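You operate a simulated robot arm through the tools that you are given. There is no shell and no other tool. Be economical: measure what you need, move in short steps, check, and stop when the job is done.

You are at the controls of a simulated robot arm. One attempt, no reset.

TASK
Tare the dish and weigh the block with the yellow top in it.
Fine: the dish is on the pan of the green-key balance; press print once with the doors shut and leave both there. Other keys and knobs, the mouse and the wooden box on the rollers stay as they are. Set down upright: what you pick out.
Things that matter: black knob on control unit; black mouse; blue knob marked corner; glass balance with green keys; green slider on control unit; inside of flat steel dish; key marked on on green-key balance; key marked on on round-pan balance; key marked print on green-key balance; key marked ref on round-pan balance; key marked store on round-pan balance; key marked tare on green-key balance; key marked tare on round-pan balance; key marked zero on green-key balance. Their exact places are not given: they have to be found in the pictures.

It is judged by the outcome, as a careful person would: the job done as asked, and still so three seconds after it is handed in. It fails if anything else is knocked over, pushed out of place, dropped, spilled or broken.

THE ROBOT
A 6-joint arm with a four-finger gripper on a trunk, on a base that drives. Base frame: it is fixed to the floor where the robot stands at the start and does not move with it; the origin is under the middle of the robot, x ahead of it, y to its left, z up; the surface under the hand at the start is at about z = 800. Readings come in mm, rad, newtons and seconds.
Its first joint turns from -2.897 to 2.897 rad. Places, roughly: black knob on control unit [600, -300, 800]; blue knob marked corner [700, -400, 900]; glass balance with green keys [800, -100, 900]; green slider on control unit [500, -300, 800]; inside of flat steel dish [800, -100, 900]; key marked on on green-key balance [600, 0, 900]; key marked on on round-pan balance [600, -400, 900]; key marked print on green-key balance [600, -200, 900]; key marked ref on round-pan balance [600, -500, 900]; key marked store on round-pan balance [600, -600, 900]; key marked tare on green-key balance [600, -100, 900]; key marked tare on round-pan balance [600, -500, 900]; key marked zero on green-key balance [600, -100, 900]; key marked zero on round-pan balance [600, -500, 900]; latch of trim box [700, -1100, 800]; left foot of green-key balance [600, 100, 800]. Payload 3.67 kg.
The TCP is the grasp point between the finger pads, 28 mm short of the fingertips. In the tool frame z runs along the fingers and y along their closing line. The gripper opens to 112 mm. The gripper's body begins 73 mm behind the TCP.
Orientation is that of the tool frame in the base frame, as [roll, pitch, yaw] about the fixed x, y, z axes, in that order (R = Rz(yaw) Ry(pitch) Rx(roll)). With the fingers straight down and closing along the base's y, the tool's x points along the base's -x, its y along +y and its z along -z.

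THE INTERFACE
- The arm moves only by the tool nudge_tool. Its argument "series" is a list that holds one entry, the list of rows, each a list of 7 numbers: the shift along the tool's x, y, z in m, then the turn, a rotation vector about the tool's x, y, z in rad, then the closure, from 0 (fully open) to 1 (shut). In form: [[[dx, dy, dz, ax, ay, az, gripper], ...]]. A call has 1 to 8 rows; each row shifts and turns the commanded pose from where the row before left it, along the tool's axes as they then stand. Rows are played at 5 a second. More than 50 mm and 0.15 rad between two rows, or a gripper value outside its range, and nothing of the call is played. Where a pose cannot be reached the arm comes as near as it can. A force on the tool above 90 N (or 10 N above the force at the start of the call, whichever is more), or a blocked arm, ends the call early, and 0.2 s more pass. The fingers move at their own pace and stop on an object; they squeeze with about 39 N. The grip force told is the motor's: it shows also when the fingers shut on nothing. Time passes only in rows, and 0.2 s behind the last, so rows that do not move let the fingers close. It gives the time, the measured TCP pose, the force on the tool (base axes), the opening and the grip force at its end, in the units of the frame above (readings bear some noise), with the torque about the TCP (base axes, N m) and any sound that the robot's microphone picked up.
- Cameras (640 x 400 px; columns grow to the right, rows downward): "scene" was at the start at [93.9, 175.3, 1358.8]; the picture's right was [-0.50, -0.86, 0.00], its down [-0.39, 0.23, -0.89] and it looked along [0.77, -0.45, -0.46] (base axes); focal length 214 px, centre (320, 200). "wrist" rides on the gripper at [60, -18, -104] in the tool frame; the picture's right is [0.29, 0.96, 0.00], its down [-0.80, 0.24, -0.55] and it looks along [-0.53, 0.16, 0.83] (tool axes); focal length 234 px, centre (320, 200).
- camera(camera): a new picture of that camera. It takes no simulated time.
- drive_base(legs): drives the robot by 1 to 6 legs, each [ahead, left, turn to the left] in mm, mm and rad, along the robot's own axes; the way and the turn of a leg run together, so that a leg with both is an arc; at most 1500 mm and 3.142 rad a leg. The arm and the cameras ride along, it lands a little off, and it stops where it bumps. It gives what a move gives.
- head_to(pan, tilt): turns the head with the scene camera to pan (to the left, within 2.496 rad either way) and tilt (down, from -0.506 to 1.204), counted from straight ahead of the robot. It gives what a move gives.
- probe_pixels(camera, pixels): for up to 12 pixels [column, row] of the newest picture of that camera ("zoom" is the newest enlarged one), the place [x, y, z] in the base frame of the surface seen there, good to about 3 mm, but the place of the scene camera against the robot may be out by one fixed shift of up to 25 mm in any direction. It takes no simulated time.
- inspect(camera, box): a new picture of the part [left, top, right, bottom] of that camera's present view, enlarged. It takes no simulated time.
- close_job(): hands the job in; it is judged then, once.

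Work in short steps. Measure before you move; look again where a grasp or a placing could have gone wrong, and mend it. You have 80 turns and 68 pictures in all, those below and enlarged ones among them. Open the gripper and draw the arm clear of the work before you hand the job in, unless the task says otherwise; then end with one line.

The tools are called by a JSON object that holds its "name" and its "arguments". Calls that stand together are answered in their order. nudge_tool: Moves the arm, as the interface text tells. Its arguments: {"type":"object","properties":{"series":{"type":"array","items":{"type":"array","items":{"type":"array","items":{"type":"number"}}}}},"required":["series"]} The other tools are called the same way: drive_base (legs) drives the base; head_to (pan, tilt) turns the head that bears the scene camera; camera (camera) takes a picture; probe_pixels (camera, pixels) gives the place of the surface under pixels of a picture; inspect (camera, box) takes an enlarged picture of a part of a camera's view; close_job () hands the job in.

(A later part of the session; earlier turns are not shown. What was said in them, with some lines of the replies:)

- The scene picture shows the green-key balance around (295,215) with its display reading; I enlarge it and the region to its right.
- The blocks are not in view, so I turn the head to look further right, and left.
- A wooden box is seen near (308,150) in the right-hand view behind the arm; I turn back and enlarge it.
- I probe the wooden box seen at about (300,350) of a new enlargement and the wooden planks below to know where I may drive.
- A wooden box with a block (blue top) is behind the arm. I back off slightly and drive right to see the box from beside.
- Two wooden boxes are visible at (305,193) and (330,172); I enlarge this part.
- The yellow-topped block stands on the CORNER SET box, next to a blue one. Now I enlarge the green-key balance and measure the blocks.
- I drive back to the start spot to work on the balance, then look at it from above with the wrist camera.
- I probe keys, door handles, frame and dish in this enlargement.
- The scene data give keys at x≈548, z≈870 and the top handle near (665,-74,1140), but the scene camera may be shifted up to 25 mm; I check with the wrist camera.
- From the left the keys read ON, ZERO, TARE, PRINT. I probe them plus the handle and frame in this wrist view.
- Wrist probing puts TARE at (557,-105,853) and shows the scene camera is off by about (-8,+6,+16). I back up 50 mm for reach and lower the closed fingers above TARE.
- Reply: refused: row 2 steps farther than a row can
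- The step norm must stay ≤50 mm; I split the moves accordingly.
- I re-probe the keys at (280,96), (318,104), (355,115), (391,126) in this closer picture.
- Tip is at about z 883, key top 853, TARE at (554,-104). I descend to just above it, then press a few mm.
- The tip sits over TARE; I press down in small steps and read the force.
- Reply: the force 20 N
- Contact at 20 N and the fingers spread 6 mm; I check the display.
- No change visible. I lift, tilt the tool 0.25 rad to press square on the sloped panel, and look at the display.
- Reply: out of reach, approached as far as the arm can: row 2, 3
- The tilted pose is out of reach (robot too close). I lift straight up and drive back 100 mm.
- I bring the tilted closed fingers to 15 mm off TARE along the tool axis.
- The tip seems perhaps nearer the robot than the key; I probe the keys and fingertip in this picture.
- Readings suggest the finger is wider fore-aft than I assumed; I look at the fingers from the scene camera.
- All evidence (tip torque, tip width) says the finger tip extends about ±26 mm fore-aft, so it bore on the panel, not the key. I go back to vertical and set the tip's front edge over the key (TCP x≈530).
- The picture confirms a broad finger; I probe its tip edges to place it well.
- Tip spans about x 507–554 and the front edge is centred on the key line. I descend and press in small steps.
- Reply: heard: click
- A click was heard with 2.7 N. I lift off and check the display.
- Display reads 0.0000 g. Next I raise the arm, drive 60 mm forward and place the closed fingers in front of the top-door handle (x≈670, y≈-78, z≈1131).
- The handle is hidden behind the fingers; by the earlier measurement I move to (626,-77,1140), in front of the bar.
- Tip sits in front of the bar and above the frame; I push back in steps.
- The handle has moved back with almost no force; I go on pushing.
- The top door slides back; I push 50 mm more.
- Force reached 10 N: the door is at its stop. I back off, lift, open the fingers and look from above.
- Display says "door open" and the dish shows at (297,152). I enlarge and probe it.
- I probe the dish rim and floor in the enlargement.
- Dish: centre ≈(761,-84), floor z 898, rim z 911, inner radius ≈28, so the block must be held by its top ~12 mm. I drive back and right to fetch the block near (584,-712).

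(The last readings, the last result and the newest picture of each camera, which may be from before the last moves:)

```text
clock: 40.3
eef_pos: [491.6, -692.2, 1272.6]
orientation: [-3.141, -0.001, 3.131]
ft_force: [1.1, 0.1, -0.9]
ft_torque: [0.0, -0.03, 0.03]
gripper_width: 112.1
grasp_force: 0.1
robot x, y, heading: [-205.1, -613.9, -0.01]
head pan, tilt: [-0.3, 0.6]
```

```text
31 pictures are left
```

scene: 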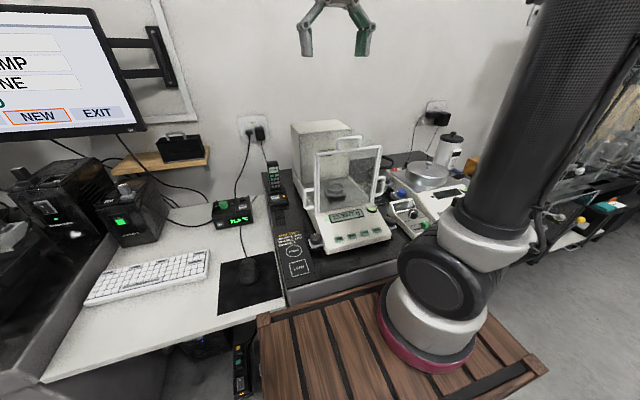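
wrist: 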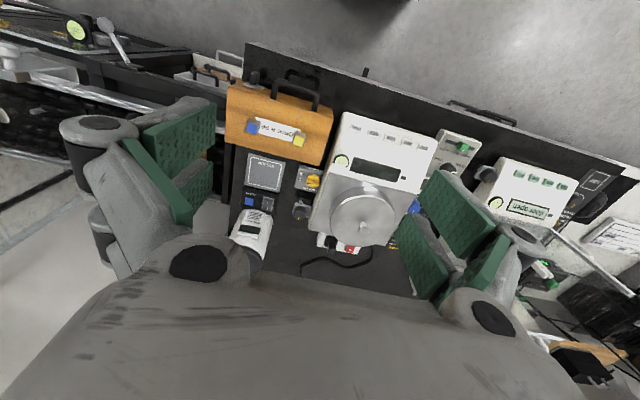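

Both blocks are seen at (251,127) blue and (299,140) yellow. I enlarge and probe.

{"name": "inspect", "arguments": {"camera": "wrist", "box": [210, 70, 350, 180]}}

{"name": "probe_pixels", "arguments": {"camera": "wrist", "pixels": [[299, 140], [251, 127], [275, 132], [305, 107], [230, 115], [250, 202], [260, 88], [310, 93]]}}

```text
3.64 times, centred on (280, 125) of wrist
```

zoom: 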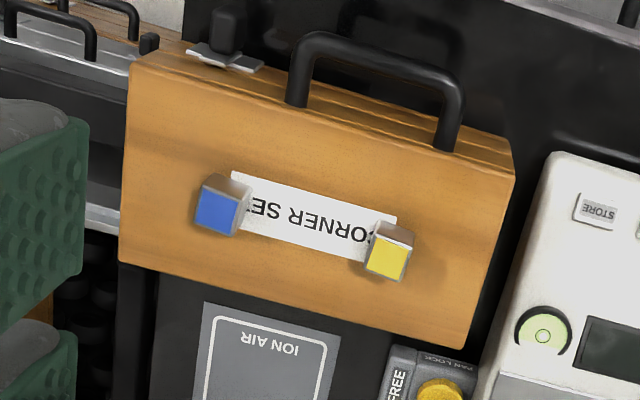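

```text
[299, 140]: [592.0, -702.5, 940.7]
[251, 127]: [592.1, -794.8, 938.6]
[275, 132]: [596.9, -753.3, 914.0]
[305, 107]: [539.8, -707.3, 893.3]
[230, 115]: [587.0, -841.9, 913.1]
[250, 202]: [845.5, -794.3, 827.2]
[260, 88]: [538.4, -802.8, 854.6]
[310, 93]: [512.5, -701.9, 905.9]
```

{"name": "probe_pixels", "arguments": {"camera": "zoom", "pixels": [[389, 258], [372, 238], [413, 247], [402, 278], [365, 268], [388, 232], [419, 250], [390, 290], [440, 250], [330, 220], [320, 40], [395, 60]]}}

```text
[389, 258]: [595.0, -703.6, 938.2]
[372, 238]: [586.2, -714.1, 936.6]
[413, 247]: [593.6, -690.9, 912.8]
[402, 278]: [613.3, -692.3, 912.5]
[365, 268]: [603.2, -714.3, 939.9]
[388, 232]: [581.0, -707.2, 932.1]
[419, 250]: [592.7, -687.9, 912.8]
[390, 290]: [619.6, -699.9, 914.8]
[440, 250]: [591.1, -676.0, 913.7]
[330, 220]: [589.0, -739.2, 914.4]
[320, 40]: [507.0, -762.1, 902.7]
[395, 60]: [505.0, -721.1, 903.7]
```

Yellow block: centre ≈(594.5,-703), top z 939, bottom 913. I approach above it with the fingers part-open (to keep off the blue block).

{"name": "nudge_tool", "arguments": {"series": [[[-0.045, -0.01, 0, 0, 0, 0, 0.45], [-0.045, 0, 0, 0, 0, 0, 0.45], [-0.013, 0, 0.045, 0, 0, 0, 0.45], [0, 0, 0.05, 0, 0, 0, 0.45], [0, 0, 0.05, 0, 0, 0, 0.45], [0, 0, 0.05, 0, 0, 0, 0.45], [0, 0, 0.05, 0, 0, 0, 0.45], [0, 0, 0.02, 0, 0, 0, 0.45]]]}}

{"name": "camera", "arguments": {"camera": "wrist"}}

```text
clock: 42.1
eef_pos: [594.1, -701.2, 1005.9]
orientation: [3.141, 0.0, 3.129]
ft_force: [-0.3, -0.1, 0.4]
ft_torque: [-0.02, 0.0, 0.01]
gripper_width: 61.6
grasp_force: 0.2
robot x, y, heading: [-207.3, -610.6, -0.008]
head pan, tilt: [-0.3, 0.6]
```

```text
29 pictures are left
```

wrist: 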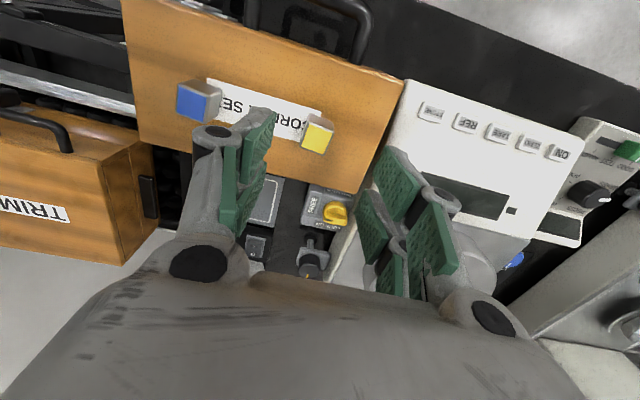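

I verify the block top at (316,133) and centre before descending.

{"name": "probe_pixels", "arguments": {"camera": "wrist", "pixels": [[317, 134], [303, 130], [331, 138], [318, 122], [316, 149]]}}

{"name": "nudge_tool", "arguments": {"series": [[[0, -0.002, 0.035, 0, 0, 0, 0.45], [0, 0, 0.015, 0, 0, 0, 0.45], [0, 0, 0.0, 0, 0, 0, 0.45]]]}}

{"name": "inspect", "arguments": {"camera": "wrist", "box": [200, 60, 440, 220]}}

```text
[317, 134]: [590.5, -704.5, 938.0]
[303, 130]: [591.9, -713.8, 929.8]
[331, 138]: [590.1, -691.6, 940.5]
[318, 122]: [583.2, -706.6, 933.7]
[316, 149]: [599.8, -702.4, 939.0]
```

```text
clock: 42.9
eef_pos: [596.0, -705.2, 957.4]
orientation: [-3.141, 0.001, 3.129]
ft_force: [-0.2, -0.4, 0.3]
ft_torque: [0.0, 0.03, 0.03]
gripper_width: 61.6
grasp_force: 0.1
robot x, y, heading: [-205.0, -613.0, -0.009]
head pan, tilt: [-0.3, 0.6]
```

```text
2.50 times, centred on (320, 140) of wrist
```

zoom: 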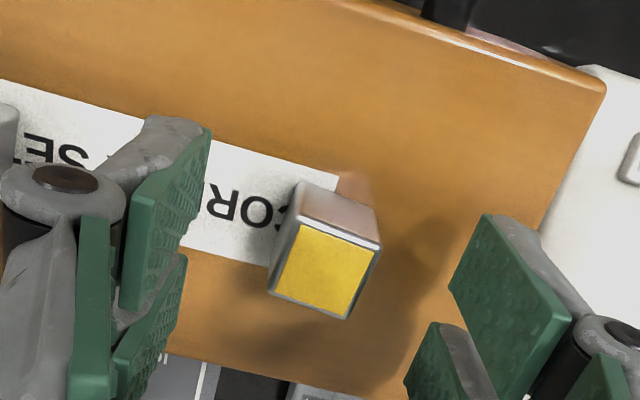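

Block is well between the pads; I lower 2 mm and close.

{"name": "nudge_tool", "arguments": {"series": [[[0, 0.001, 0.002, 0, 0, 0, 0.45], [0, 0, 0, 0, 0, 0, 1], [0, 0, 0, 0, 0, 0, 1], [0, 0, 0, 0, 0, 0, 1]]]}}

{"name": "inspect", "arguments": {"camera": "wrist", "box": [200, 60, 440, 220]}}

```text
clock: 43.9
eef_pos: [593.6, -704.0, 955.6]
orientation: [-3.141, -0.001, 3.131]
ft_force: [0.2, -0.4, -0.8]
ft_torque: [0.01, 0.01, -0.01]
gripper_width: 21.8
grasp_force: 39.0
robot x, y, heading: [-207.9, -609.8, -0.006]
head pan, tilt: [-0.3, 0.6]
```

```text
2.50 times, centred on (320, 140) of wrist
```

zoom: 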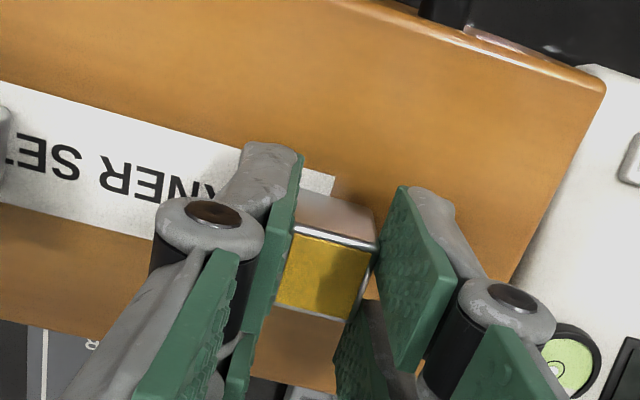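

Gripped at 21.8 mm. I lift and look.

{"name": "nudge_tool", "arguments": {"series": [[[0, 0, -0.01, 0, 0, 0, 1], [0, 0, -0.03, 0, 0, 0, 1], [0, 0, -0.04, 0, 0, 0, 1], [0, 0, -0.05, 0, 0, 0, 1], [0, 0, -0.05, 0, 0, 0, 1], [0, 0, -0.05, 0, 0, 0, 1], [0, 0, -0.05, 0, 0, 0, 1], [0, 0, -0.04, 0, 0, 0, 1]]]}}

{"name": "inspect", "arguments": {"camera": "wrist", "box": [200, 60, 440, 220]}}

```text
clock: 45.7
eef_pos: [598.1, -703.0, 1278.6]
orientation: [3.141, -0.001, 3.13]
ft_force: [-1.0, 0.6, -1.1]
ft_torque: [0.0, 0.0, 0.0]
gripper_width: 21.6
grasp_force: 39.1
robot x, y, heading: [-202.0, -611.4, -0.009]
head pan, tilt: [-0.3, 0.6]
```

```text
2.50 times, centred on (320, 140) of wrist
```

zoom: 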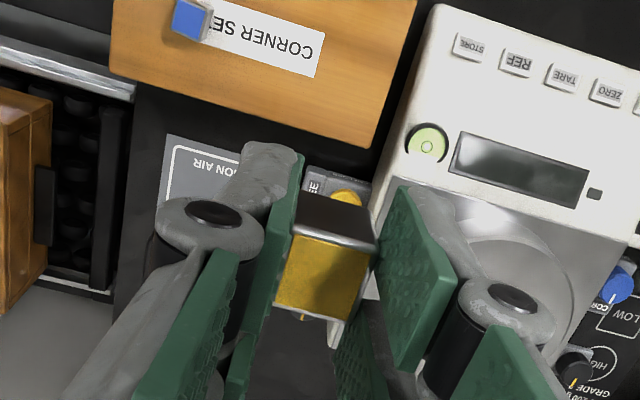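

Block held upright. I drive back to the green-key balance.

{"name": "drive_base", "arguments": {"legs": [[0, 612, 0], [120, 0, 0]]}}

{"name": "camera", "arguments": {"camera": "scene"}}

```text
clock: 49.9
eef_pos: [720.3, -85.6, 1277.6]
orientation: [3.141, 0.001, -3.136]
ft_force: [0.3, 0.2, -0.8]
ft_torque: [0.01, 0.0, 0.03]
gripper_width: 21.7
grasp_force: 38.8
robot x, y, heading: [-82.0, -8.0, 0.006]
head pan, tilt: [-0.3, 0.6]
```

```text
25 pictures are left
```

scene: 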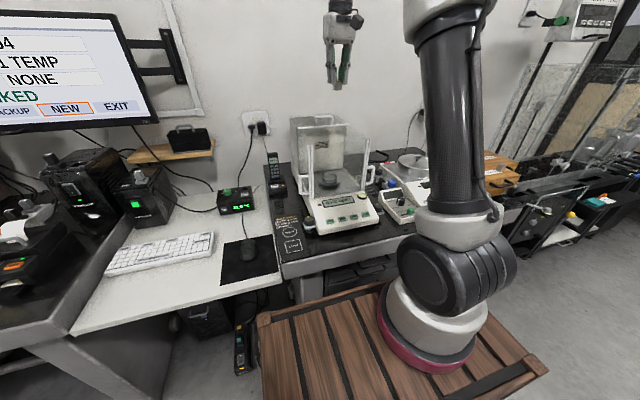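

I move over the dish (765,-84) and descend part way, watching clearance.

{"name": "nudge_tool", "arguments": {"series": [[[-0.045, 0.001, 0, 0, 0, 0, 1], [0, 0, 0.05, 0, 0, 0, 1], [0, 0, 0.05, 0, 0, 0, 1], [0, 0, 0.05, 0, 0, 0, 1], [0, 0, 0.04, 0, 0, 0, 1], [0, 0, 0.03, 0, 0, 0, 1], [0, 0, 0, 0, 0, 0, 1]]]}}

{"name": "inspect", "arguments": {"camera": "scene", "box": [270, 60, 400, 200]}}

{"name": "camera", "arguments": {"camera": "wrist"}}

```text
clock: 51.5
eef_pos: [767.0, -84.1, 1053.4]
orientation: [-3.14, 0.002, -3.137]
ft_force: [-0.3, 0.2, -0.7]
ft_torque: [-0.01, 0.0, 0.01]
gripper_width: 21.7
grasp_force: 39.1
robot x, y, heading: [-84.6, -5.5, 0.003]
head pan, tilt: [-0.3, 0.6]
```

```text
2.86 times, centred on (335, 130) of scene
```

zoom: 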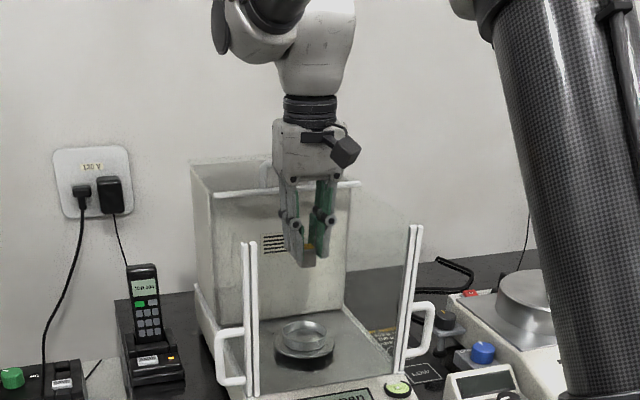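

```text
23 pictures are left
```

wrist: 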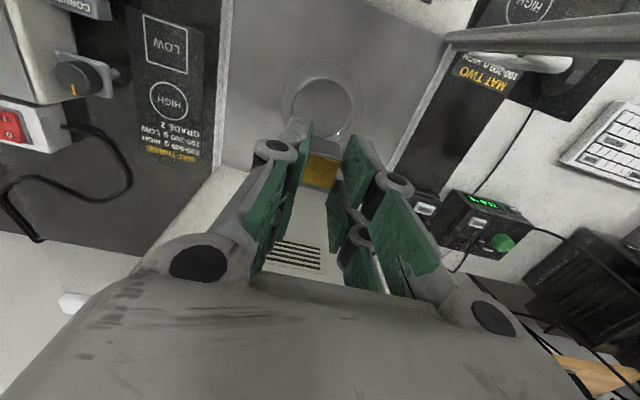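

I probe the dish rim again from here to refine alignment: (291,104), (352,108), (315,78), (335,132).

{"name": "inspect", "arguments": {"camera": "wrist", "box": [260, 50, 380, 200]}}

{"name": "probe_pixels", "arguments": {"camera": "wrist", "pixels": [[293, 104], [350, 108], [320, 80], [322, 105], [335, 130], [345, 125], [300, 85], [342, 87]]}}

```text
2.67 times, centred on (320, 125) of wrist
```

zoom: 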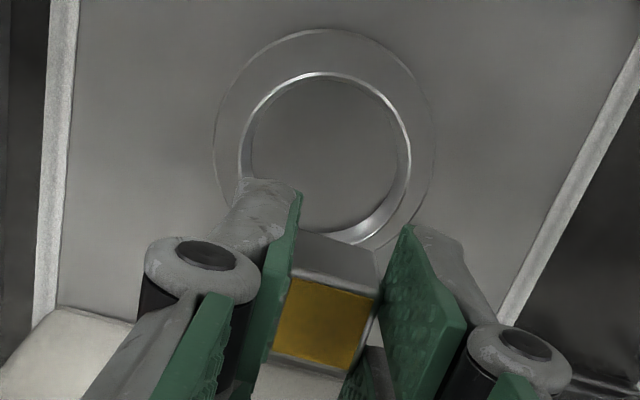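

```text
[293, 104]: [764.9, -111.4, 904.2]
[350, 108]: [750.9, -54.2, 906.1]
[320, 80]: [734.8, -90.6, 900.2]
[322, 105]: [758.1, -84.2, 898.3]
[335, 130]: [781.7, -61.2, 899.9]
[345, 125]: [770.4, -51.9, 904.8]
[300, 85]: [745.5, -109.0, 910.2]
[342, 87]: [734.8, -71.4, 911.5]
```

Aligned (dish centre ≈(760,-83)). I shift 3 mm back toward the robot and descend slowly.

{"name": "nudge_tool", "arguments": {"series": [[[0.003, 0.001, 0.03, 0, 0, 0, 1], [0, 0, 0.03, 0, 0, 0, 1], [0, 0, 0.025, 0, 0, 0, 1], [0, 0, 0.01, 0, 0, 0, 1], [0, 0, 0, 0, 0, 0, 1]]]}}

{"name": "inspect", "arguments": {"camera": "scene", "box": [270, 80, 400, 200]}}

```text
clock: 52.7
eef_pos: [764.0, -82.6, 962.9]
orientation: [3.141, 0.0, -3.137]
ft_force: [0.4, -0.4, -0.6]
ft_torque: [-0.01, 0.01, 0.02]
gripper_width: 21.4
grasp_force: 38.8
robot x, y, heading: [-83.0, -6.9, 0.008]
head pan, tilt: [-0.3, 0.6]
```

```text
3.33 times, centred on (335, 140) of scene
```

zoom: 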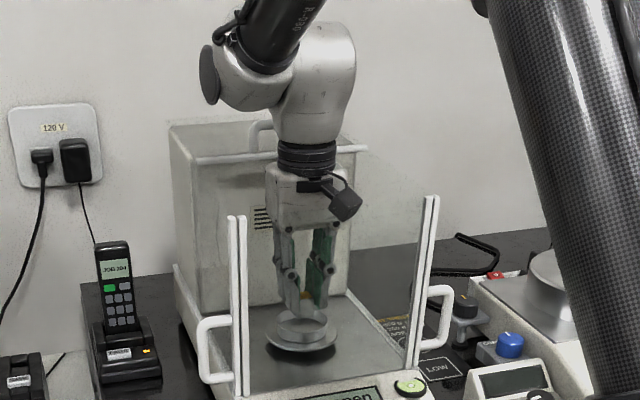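

No contact so far; I lower the last 20 mm gently watching the force.

{"name": "nudge_tool", "arguments": {"series": [[[0, 0, 0.01, 0, 0, 0, 1], [0, 0, 0.005, 0, 0, 0, 1], [0, 0, 0.003, 0, 0, 0, 1], [0, 0, 0, 0, 0, 0, 1]]]}}

{"name": "inspect", "arguments": {"camera": "wrist", "box": [260, 50, 380, 200]}}

```text
clock: 53.7
eef_pos: [763.9, -82.4, 942.6]
orientation: [-3.141, -0.002, -3.136]
ft_force: [0.8, -0.2, -2.1]
ft_torque: [0.02, -0.02, 0.03]
gripper_width: 21.4
grasp_force: 38.4
robot x, y, heading: [-88.3, -7.4, 0.005]
head pan, tilt: [-0.3, 0.6]
```

```text
2.67 times, centred on (320, 125) of wrist
```

zoom: 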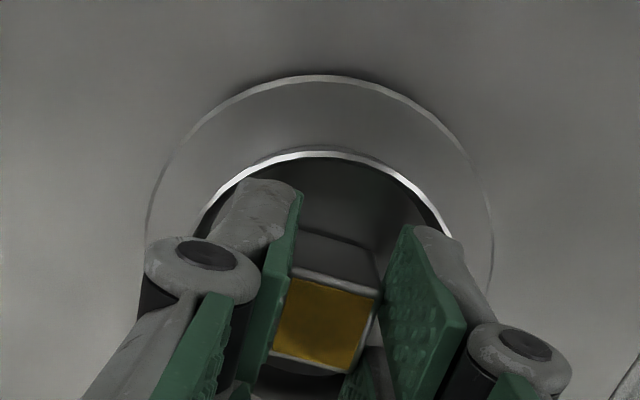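

The block is inside the rim; I lower millimetre by millimetre.

{"name": "nudge_tool", "arguments": {"series": [[[0, 0, 0.001, 0, 0, 0, 1], [0, 0, 0.001, 0, 0, 0, 1], [0, 0, 0, 0, 0, 0, 1]]]}}

```text
clock: 54.5
eef_pos: [763.3, -82.1, 941.9]
orientation: [-3.14, -0.002, -3.135]
ft_force: [0.5, 0.4, 2.8]
ft_torque: [0.0, 0.0, -0.02]
gripper_width: 21.6
grasp_force: 39.1
robot x, y, heading: [-82.5, -5.4, 0.012]
head pan, tilt: [-0.3, 0.6]
```

Contact (+2.8 N). I open gently in two stages and look.

{"name": "nudge_tool", "arguments": {"series": [[[0, 0, 0, 0, 0, 0, 0.77], [0, 0, 0, 0, 0, 0, 0.7], [0, 0, 0, 0, 0, 0, 0.6], [0, 0, 0, 0, 0, 0, 0.6]]]}}

{"name": "inspect", "arguments": {"camera": "wrist", "box": [240, 50, 400, 220]}}

```text
clock: 55.5
eef_pos: [762.2, -82.7, 941.9]
orientation: [3.141, 0.002, -3.136]
ft_force: [0.3, 0.7, -0.2]
ft_torque: [0.02, -0.02, 0.01]
gripper_width: 44.8
grasp_force: 0.0
robot x, y, heading: [-81.2, -5.1, 0.009]
head pan, tilt: [-0.3, 0.6]
```

```text
2.35 times, centred on (320, 135) of wrist
```

zoom: 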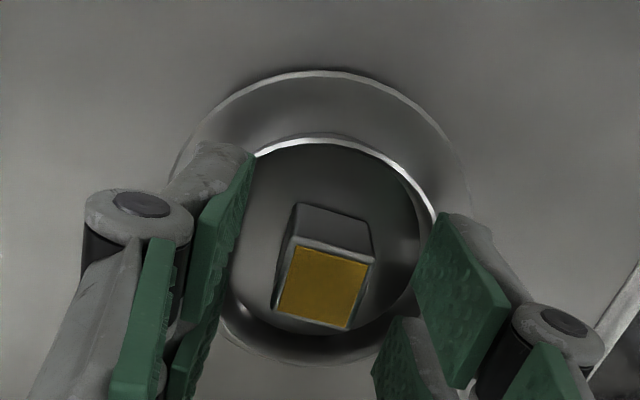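

The block stands upright in the dish. I lift straight out.

{"name": "nudge_tool", "arguments": {"series": [[[0, 0, -0.03, 0, 0, 0, 0.6], [0, 0, -0.05, 0, 0, 0, 0.6], [0, 0, -0.05, 0, 0, 0, 0.6], [0, 0, -0.05, 0, 0, 0, 0.6], [0, 0, -0.05, 0, 0, 0, 0.6], [0, 0, -0.05, 0, 0, 0, 1], [0, 0, 0, 0, 0, 0, 1], [0, 0, 0, 0, 0, 0, 1]]]}}

{"name": "drive_base", "arguments": {"legs": [[80, 0, 0]]}}

{"name": "inspect", "arguments": {"camera": "scene", "box": [270, 60, 430, 220]}}

```text
clock: 57.3
eef_pos: [760.1, -81.9, 1223.4]
orientation: [-3.141, 0.0, -3.137]
ft_force: [0.5, -0.6, -0.7]
ft_torque: [-0.04, 0.01, 0.01]
gripper_width: 0.0
grasp_force: 35.3
robot x, y, heading: [-81.4, -4.9, 0.009]
head pan, tilt: [-0.3, 0.6]
```

```text
clock: 58.4
eef_pos: [841.3, -81.9, 1222.8]
orientation: [-3.14, 0.0, -3.139]
ft_force: [-0.2, -0.7, 0.0]
ft_torque: [-0.02, -0.03, 0.0]
gripper_width: 0.0
grasp_force: 35.9
robot x, y, heading: [-1.8, -1.4, 0.006]
head pan, tilt: [-0.3, 0.6]
```

```text
2.50 times, centred on (350, 140) of scene
```

zoom: 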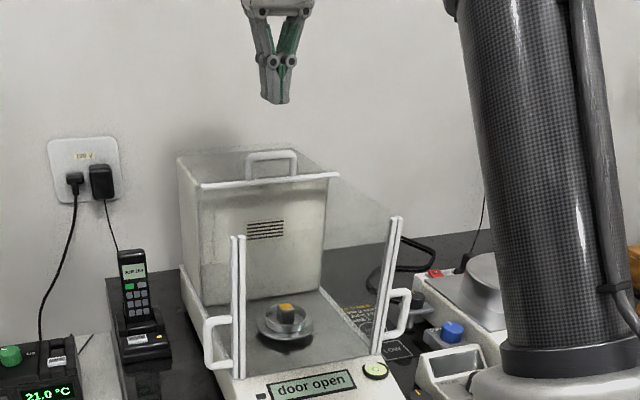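

Block sits well in the dish. I probe the open handle at (272,153) and the door's front bar.

{"name": "probe_pixels", "arguments": {"camera": "zoom", "pixels": [[272, 153], [249, 168], [297, 165], [270, 184], [270, 172], [185, 152], [200, 240], [285, 306]]}}

```text
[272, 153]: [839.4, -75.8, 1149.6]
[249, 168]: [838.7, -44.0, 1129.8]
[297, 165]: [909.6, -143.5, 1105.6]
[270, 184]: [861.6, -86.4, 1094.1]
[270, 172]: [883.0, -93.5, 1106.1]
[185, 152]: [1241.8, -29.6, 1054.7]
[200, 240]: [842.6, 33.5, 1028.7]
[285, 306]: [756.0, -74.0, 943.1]
```

Handle bar is at x≈847 (corrected). I go behind it at x≈890 and lower the closed fingers to z 1138.

{"name": "nudge_tool", "arguments": {"series": [[[-0.049, 0.001, 0, 0, 0, 0, 1], [0, 0, 0.04, 0, 0, 0, 1], [0, 0, 0.03, 0, 0, 0, 1], [0, 0, 0.014, 0, 0, 0, 1], [0, 0, 0, 0, 0, 0, 1]]]}}

{"name": "inspect", "arguments": {"camera": "scene", "box": [270, 60, 430, 220]}}

```text
clock: 59.6
eef_pos: [890.7, -82.3, 1139.7]
orientation: [3.141, 0.001, -3.138]
ft_force: [-0.1, 1.1, -0.8]
ft_torque: [-0.01, -0.01, -0.01]
gripper_width: 0.1
grasp_force: 35.7
robot x, y, heading: [-1.8, -8.1, 0.007]
head pan, tilt: [-0.3, 0.6]
```

```text
2.50 times, centred on (350, 140) of scene
```

zoom: 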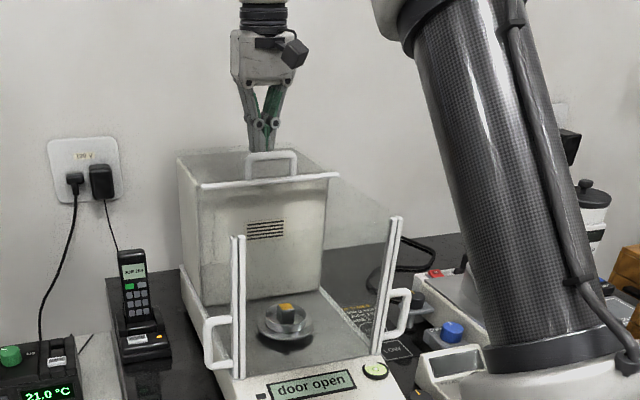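

The fist is behind the bar. I draw it toward me 140 mm first.

{"name": "nudge_tool", "arguments": {"series": [[[0.02, 0, 0, 0, 0, 0, 1], [0.025, 0, 0, 0, 0, 0, 1], [0.025, 0, 0, 0, 0, 0, 1], [0.025, 0, 0, 0, 0, 0, 1], [0.025, 0, 0, 0, 0, 0, 1], [0.02, 0, 0, 0, 0, 0, 1], [0, 0, 0, 0, 0, 0, 1]]]}}

{"name": "inspect", "arguments": {"camera": "scene", "box": [270, 60, 430, 220]}}

```text
clock: 61.2
eef_pos: [749.8, -81.3, 1137.9]
orientation: [-3.141, 0.0, -3.136]
ft_force: [-0.7, -0.9, 0.5]
ft_torque: [0.0, 0.0, 0.02]
gripper_width: 0.0
grasp_force: 35.8
robot x, y, heading: [0.4, -6.1, 0.003]
head pan, tilt: [-0.3, 0.6]
```

```text
2.50 times, centred on (350, 140) of scene
```

zoom: 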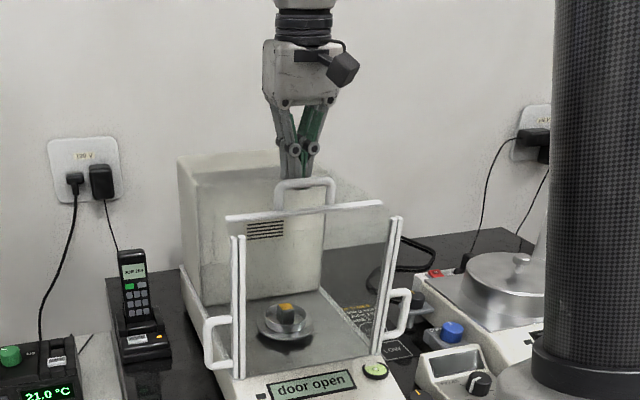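

The door follows; I continue in smaller steps toward shut.

{"name": "nudge_tool", "arguments": {"series": [[[0.015, 0, 0, 0, 0, 0, 1], [0.013, 0, 0, 0, 0, 0, 1], [0.01, 0, 0, 0, 0, 0, 1], [0.005, 0, 0, 0, 0, 0, 1], [0, 0, 0, 0, 0, 0, 1]]]}}

{"name": "nudge_tool", "arguments": {"series": [[[0.003, 0, 0, 0, 0, 0, 1], [0.003, 0, 0, 0, 0, 0, 1], [0, 0, 0, 0, 0, 0, 1]]]}}

{"name": "inspect", "arguments": {"camera": "scene", "box": [270, 60, 430, 220]}}

```text
clock: 62.4
eef_pos: [708.5, -82.2, 1138.4]
orientation: [3.141, -0.001, -3.138]
ft_force: [0.2, 0.1, -0.3]
ft_torque: [0.05, -0.02, 0.03]
gripper_width: 0.2
grasp_force: 35.7
robot x, y, heading: [-0.8, -4.2, 0.002]
head pan, tilt: [-0.3, 0.6]
```

```text
clock: 63.2
eef_pos: [704.9, -81.4, 1139.0]
orientation: [-3.14, 0.003, -3.137]
ft_force: [17.3, 0.5, -0.5]
ft_torque: [0.04, -0.24, -0.04]
gripper_width: 6.2
grasp_force: 35.9
robot x, y, heading: [1.7, -5.0, 0.01]
head pan, tilt: [-0.3, 0.6]
```

```text
2.50 times, centred on (350, 140) of scene
```

zoom: 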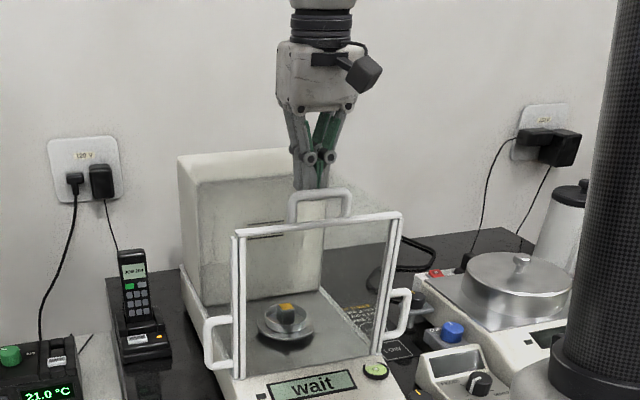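

Door is shut (17 N stop) and the display says "wait". I back off the handle, lift away, retreat and drive back 140 mm.

{"name": "nudge_tool", "arguments": {"series": [[[-0.015, 0, 0, 0, 0, 0, 1], [0, 0, -0.05, 0, 0, 0, 1], [0, 0, -0.03, 0, 0, 0, 1]]]}}

{"name": "drive_base", "arguments": {"legs": [[-150, 0, 0]]}}

```text
clock: 64.0
eef_pos: [720.7, -82.5, 1220.3]
orientation: [-3.141, -0.002, -3.137]
ft_force: [0.1, -0.7, -0.2]
ft_torque: [0.03, 0.04, -0.03]
gripper_width: 0.0
grasp_force: 35.5
robot x, y, heading: [1.1, -7.3, 0.008]
head pan, tilt: [-0.3, 0.6]
```

```text
clock: 65.3
eef_pos: [576.6, -85.7, 1220.4]
orientation: [-3.14, 0.001, -3.14]
ft_force: [-0.4, 0.3, -0.1]
ft_torque: [0.01, -0.03, 0.0]
gripper_width: 0.1
grasp_force: 35.5
robot x, y, heading: [-146.7, -7.7, 0.002]
head pan, tilt: [-0.3, 0.6]
```

Now I move above PRINT (front edge over it: TCP ≈(530,-150)) and go down to hover height, then check display and position.

{"name": "nudge_tool", "arguments": {"series": [[[0.045, 0, 0, 0, 0, 0, 1], [0.002, -0.045, 0, 0, 0, 0, 1], [0, -0.019, 0.04, 0, 0, 0, 1], [0, 0, 0.05, 0, 0, 0, 1], [0, 0, 0.05, 0, 0, 0, 1], [0, 0, 0.05, 0, 0, 0, 1], [0, 0, 0.05, 0, 0, 0, 1], [0, 0, 0.05, 0, 0, 0, 1]]]}}

{"name": "inspect", "arguments": {"camera": "wrist", "box": [230, 50, 430, 200]}}

{"name": "inspect", "arguments": {"camera": "scene", "box": [290, 120, 390, 220]}}

```text
clock: 67.1
eef_pos: [526.9, -151.1, 927.7]
orientation: [3.141, 0.004, 3.141]
ft_force: [-0.4, 0.9, 0.6]
ft_torque: [-0.01, -0.03, -0.02]
gripper_width: 0.1
grasp_force: 35.6
robot x, y, heading: [-143.2, -2.6, 0.004]
head pan, tilt: [-0.3, 0.6]
```

```text
2.67 times, centred on (330, 125) of wrist
```

zoom: 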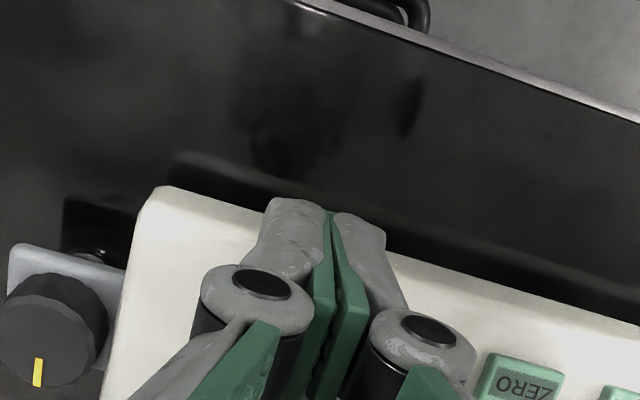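

```text
4.00 times, centred on (340, 170) of scene
```

zoom: 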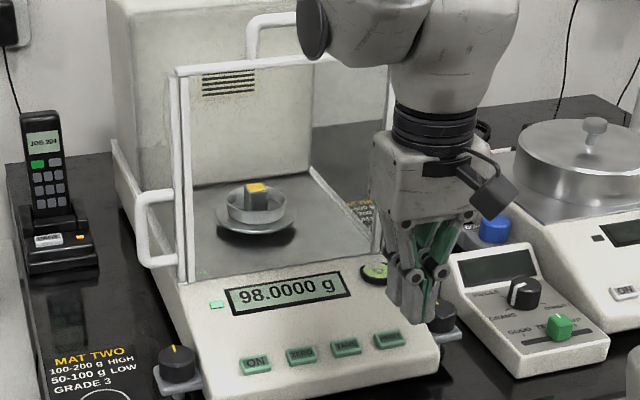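

Display: 98.0000 g, stable mark lit. I re-probe the keys to confirm the balance has not shifted before pressing PRINT.

{"name": "probe_pixels", "arguments": {"camera": "zoom", "pixels": [[388, 339], [344, 346], [299, 355], [255, 363], [395, 310], [412, 322], [434, 315]]}}

{"name": "probe_pixels", "arguments": {"camera": "wrist", "pixels": [[428, 194], [421, 193]]}}

```text
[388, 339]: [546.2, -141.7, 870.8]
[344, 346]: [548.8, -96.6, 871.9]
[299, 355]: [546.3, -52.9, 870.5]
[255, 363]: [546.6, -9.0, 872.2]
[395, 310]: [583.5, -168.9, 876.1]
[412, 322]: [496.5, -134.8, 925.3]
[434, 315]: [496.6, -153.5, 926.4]
```

```text
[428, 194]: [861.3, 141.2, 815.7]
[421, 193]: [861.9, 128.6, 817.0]
```

Keys unmoved; PRINT at about (554,-149). I descend to just above it.

{"name": "nudge_tool", "arguments": {"series": [[[-0.003, 0.002, 0.03, 0, 0, 0, 1], [0, 0, 0.014, 0, 0, 0, 1], [0, 0, 0.003, 0, 0, 0, 1], [0, 0, 0, 0, 0, 0, 1]]]}}

{"name": "inspect", "arguments": {"camera": "scene", "box": [340, 170, 420, 230]}}

```text
clock: 68.1
eef_pos: [530.8, -148.4, 881.8]
orientation: [-3.141, 0.001, -3.142]
ft_force: [0.4, 0.0, -0.2]
ft_torque: [-0.01, -0.02, 0.0]
gripper_width: 0.0
grasp_force: 35.8
robot x, y, heading: [-142.2, -6.4, -0.003]
head pan, tilt: [-0.3, 0.6]
```

```text
6.67 times, centred on (380, 200) of scene
```

zoom: 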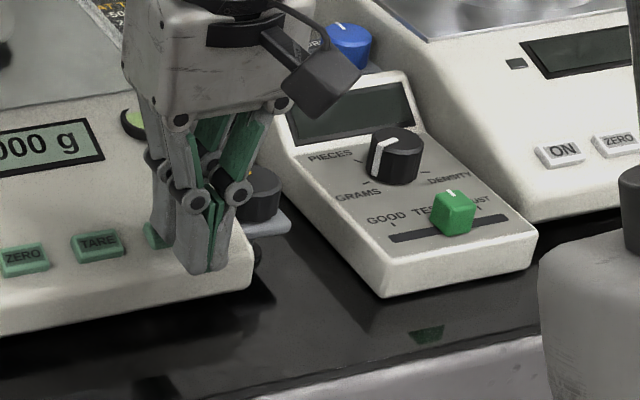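

Tip is over PRINT; I press with 2 mm steps.

{"name": "nudge_tool", "arguments": {"series": [[[0, 0, 0.002, 0, 0, 0, 1], [0, 0, 0.002, 0, 0, 0, 1]]]}}

```text
clock: 68.7
eef_pos: [532.3, -147.2, 879.8]
orientation: [3.14, 0.001, -3.14]
ft_force: [0.2, -1.0, 0.2]
ft_torque: [0.02, 0.03, 0.02]
gripper_width: 6.0
grasp_force: 35.9
robot x, y, heading: [-142.8, -7.5, 0.002]
head pan, tilt: [-0.3, 0.6]
```

No click yet; a little further.

{"name": "nudge_tool", "arguments": {"series": [[[0, 0, 0.002, 0, 0, 0, 1]]]}}

```text
clock: 69.1
eef_pos: [532.6, -148.3, 877.6]
orientation: [3.141, 0.0, -3.14]
ft_force: [0.6, 0.9, 1.3]
ft_torque: [0.02, -0.07, 0.01]
gripper_width: 6.0
grasp_force: 35.6
robot x, y, heading: [-145.8, -9.6, 0.001]
head pan, tilt: [-0.3, 0.6]
heard: click
```

Click heard once. I lift away and check the display and doors.

{"name": "nudge_tool", "arguments": {"series": [[[0, 0, -0.03, 0, 0, 0, 1], [0, 0, -0.05, 0, 0, 0, 1], [0.04, 0, -0.03, 0, 0, 0, 1], [0, 0, -0.05, 0, 0, 0, 0.5], [0, 0, -0.05, 0, 0, 0, 0], [0, 0, -0.05, 0, 0, 0, 0], [0, 0, -0.05, 0, 0, 0, 0], [0, 0, 0, 0, 0, 0, 0]]]}}

{"name": "inspect", "arguments": {"camera": "scene", "box": [280, 100, 420, 240]}}

{"name": "camera", "arguments": {"camera": "scene"}}

```text
clock: 70.9
eef_pos: [489.7, -149.0, 1186.9]
orientation: [3.142, -0.001, -3.137]
ft_force: [0.5, -0.7, -0.6]
ft_torque: [0.0, -0.03, -0.02]
gripper_width: 111.9
grasp_force: 0.0
robot x, y, heading: [-144.4, -9.9, 0.002]
head pan, tilt: [-0.3, 0.6]
```

```text
2.86 times, centred on (350, 170) of scene
```

zoom: 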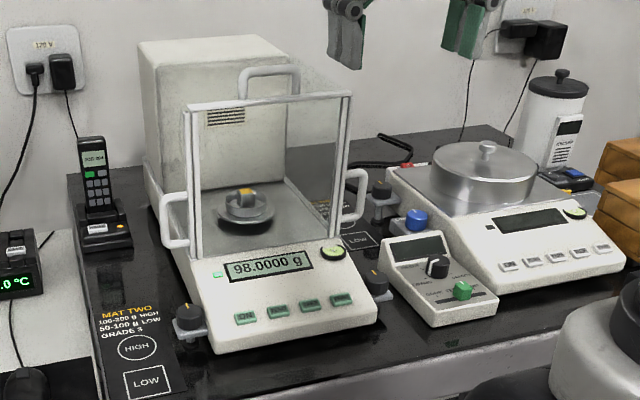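

```text
10 pictures are left
```

scene: 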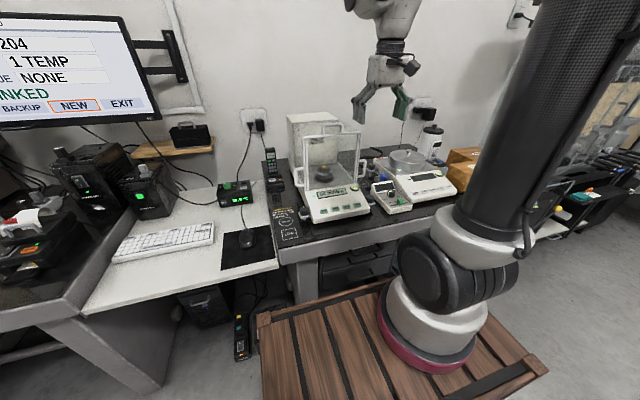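

The balance reads 98.0000 g with doors shut. I check monitor and printer for evidence of the print.

{"name": "head_to", "arguments": {"pan": 0.4, "tilt": 0.5}}

{"name": "camera", "arguments": {"camera": "scene"}}

{"name": "inspect", "arguments": {"camera": "scene", "box": [240, 20, 440, 240]}}

```text
clock: 72.0
eef_pos: [489.5, -149.2, 1186.8]
orientation: [-3.141, 0.001, -3.141]
ft_force: [0.4, -0.1, 0.4]
ft_torque: [0.02, 0.01, -0.03]
gripper_width: 112.0
grasp_force: 0.0
robot x, y, heading: [-143.9, -4.0, 0.001]
head pan, tilt: [0.4, 0.499]
```

```text
9 pictures are left
```

scene: 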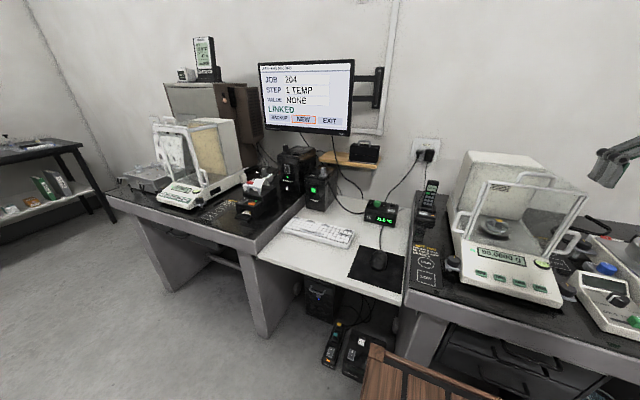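

```text
1.82 times, centred on (340, 130) of scene
```

zoom: 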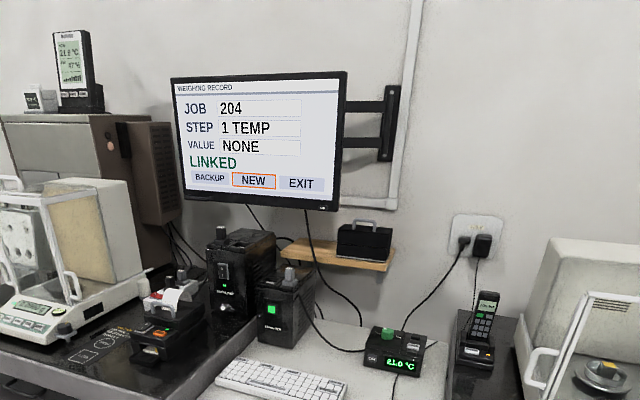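

The record screen awaits a temperature step, which is not part of this job. I enlarge the printer once.

{"name": "inspect", "arguments": {"camera": "scene", "box": [225, 165, 285, 225]}}

{"name": "inspect", "arguments": {"camera": "scene", "box": [440, 140, 600, 320]}}

```text
6.67 times, centred on (255, 195) of scene
```

zoom: 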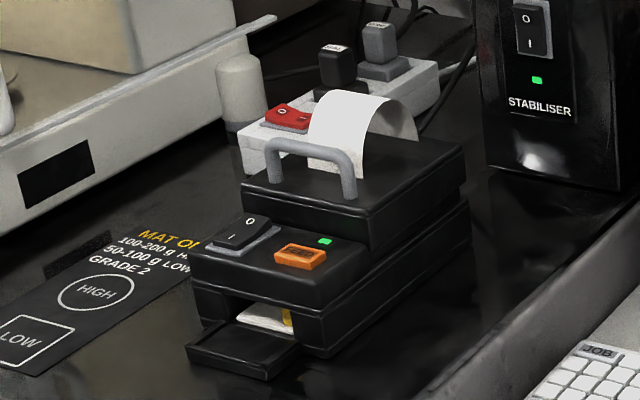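

```text
2.22 times, centred on (520, 230) of scene
```

zoom: 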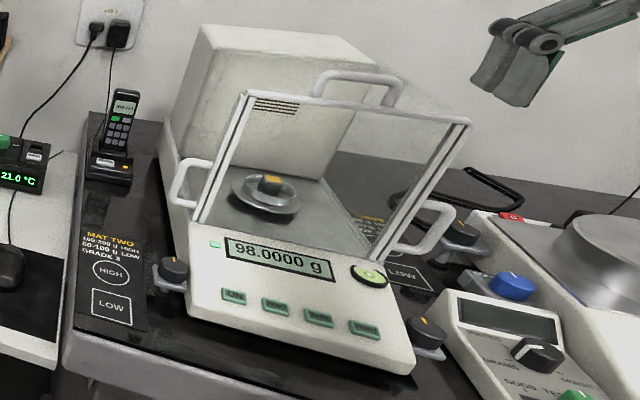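

The block stands upright in the dish, the doors are shut, the reading is 98.0000 g, PRINT clicked once, and the arm is clear with the gripper open. I hand the job in.

{"name": "close_job", "arguments": {}}

```text
The job is handed in.
```

I tared the dish to 0.0000 g, and the yellow-top block placed in it weighs 98.0000 g. I pressed print once with the doors shut and heard one click, but saw no printout or screen change to confirm the print. The dish and block are still on the pan, and the job is handed in.
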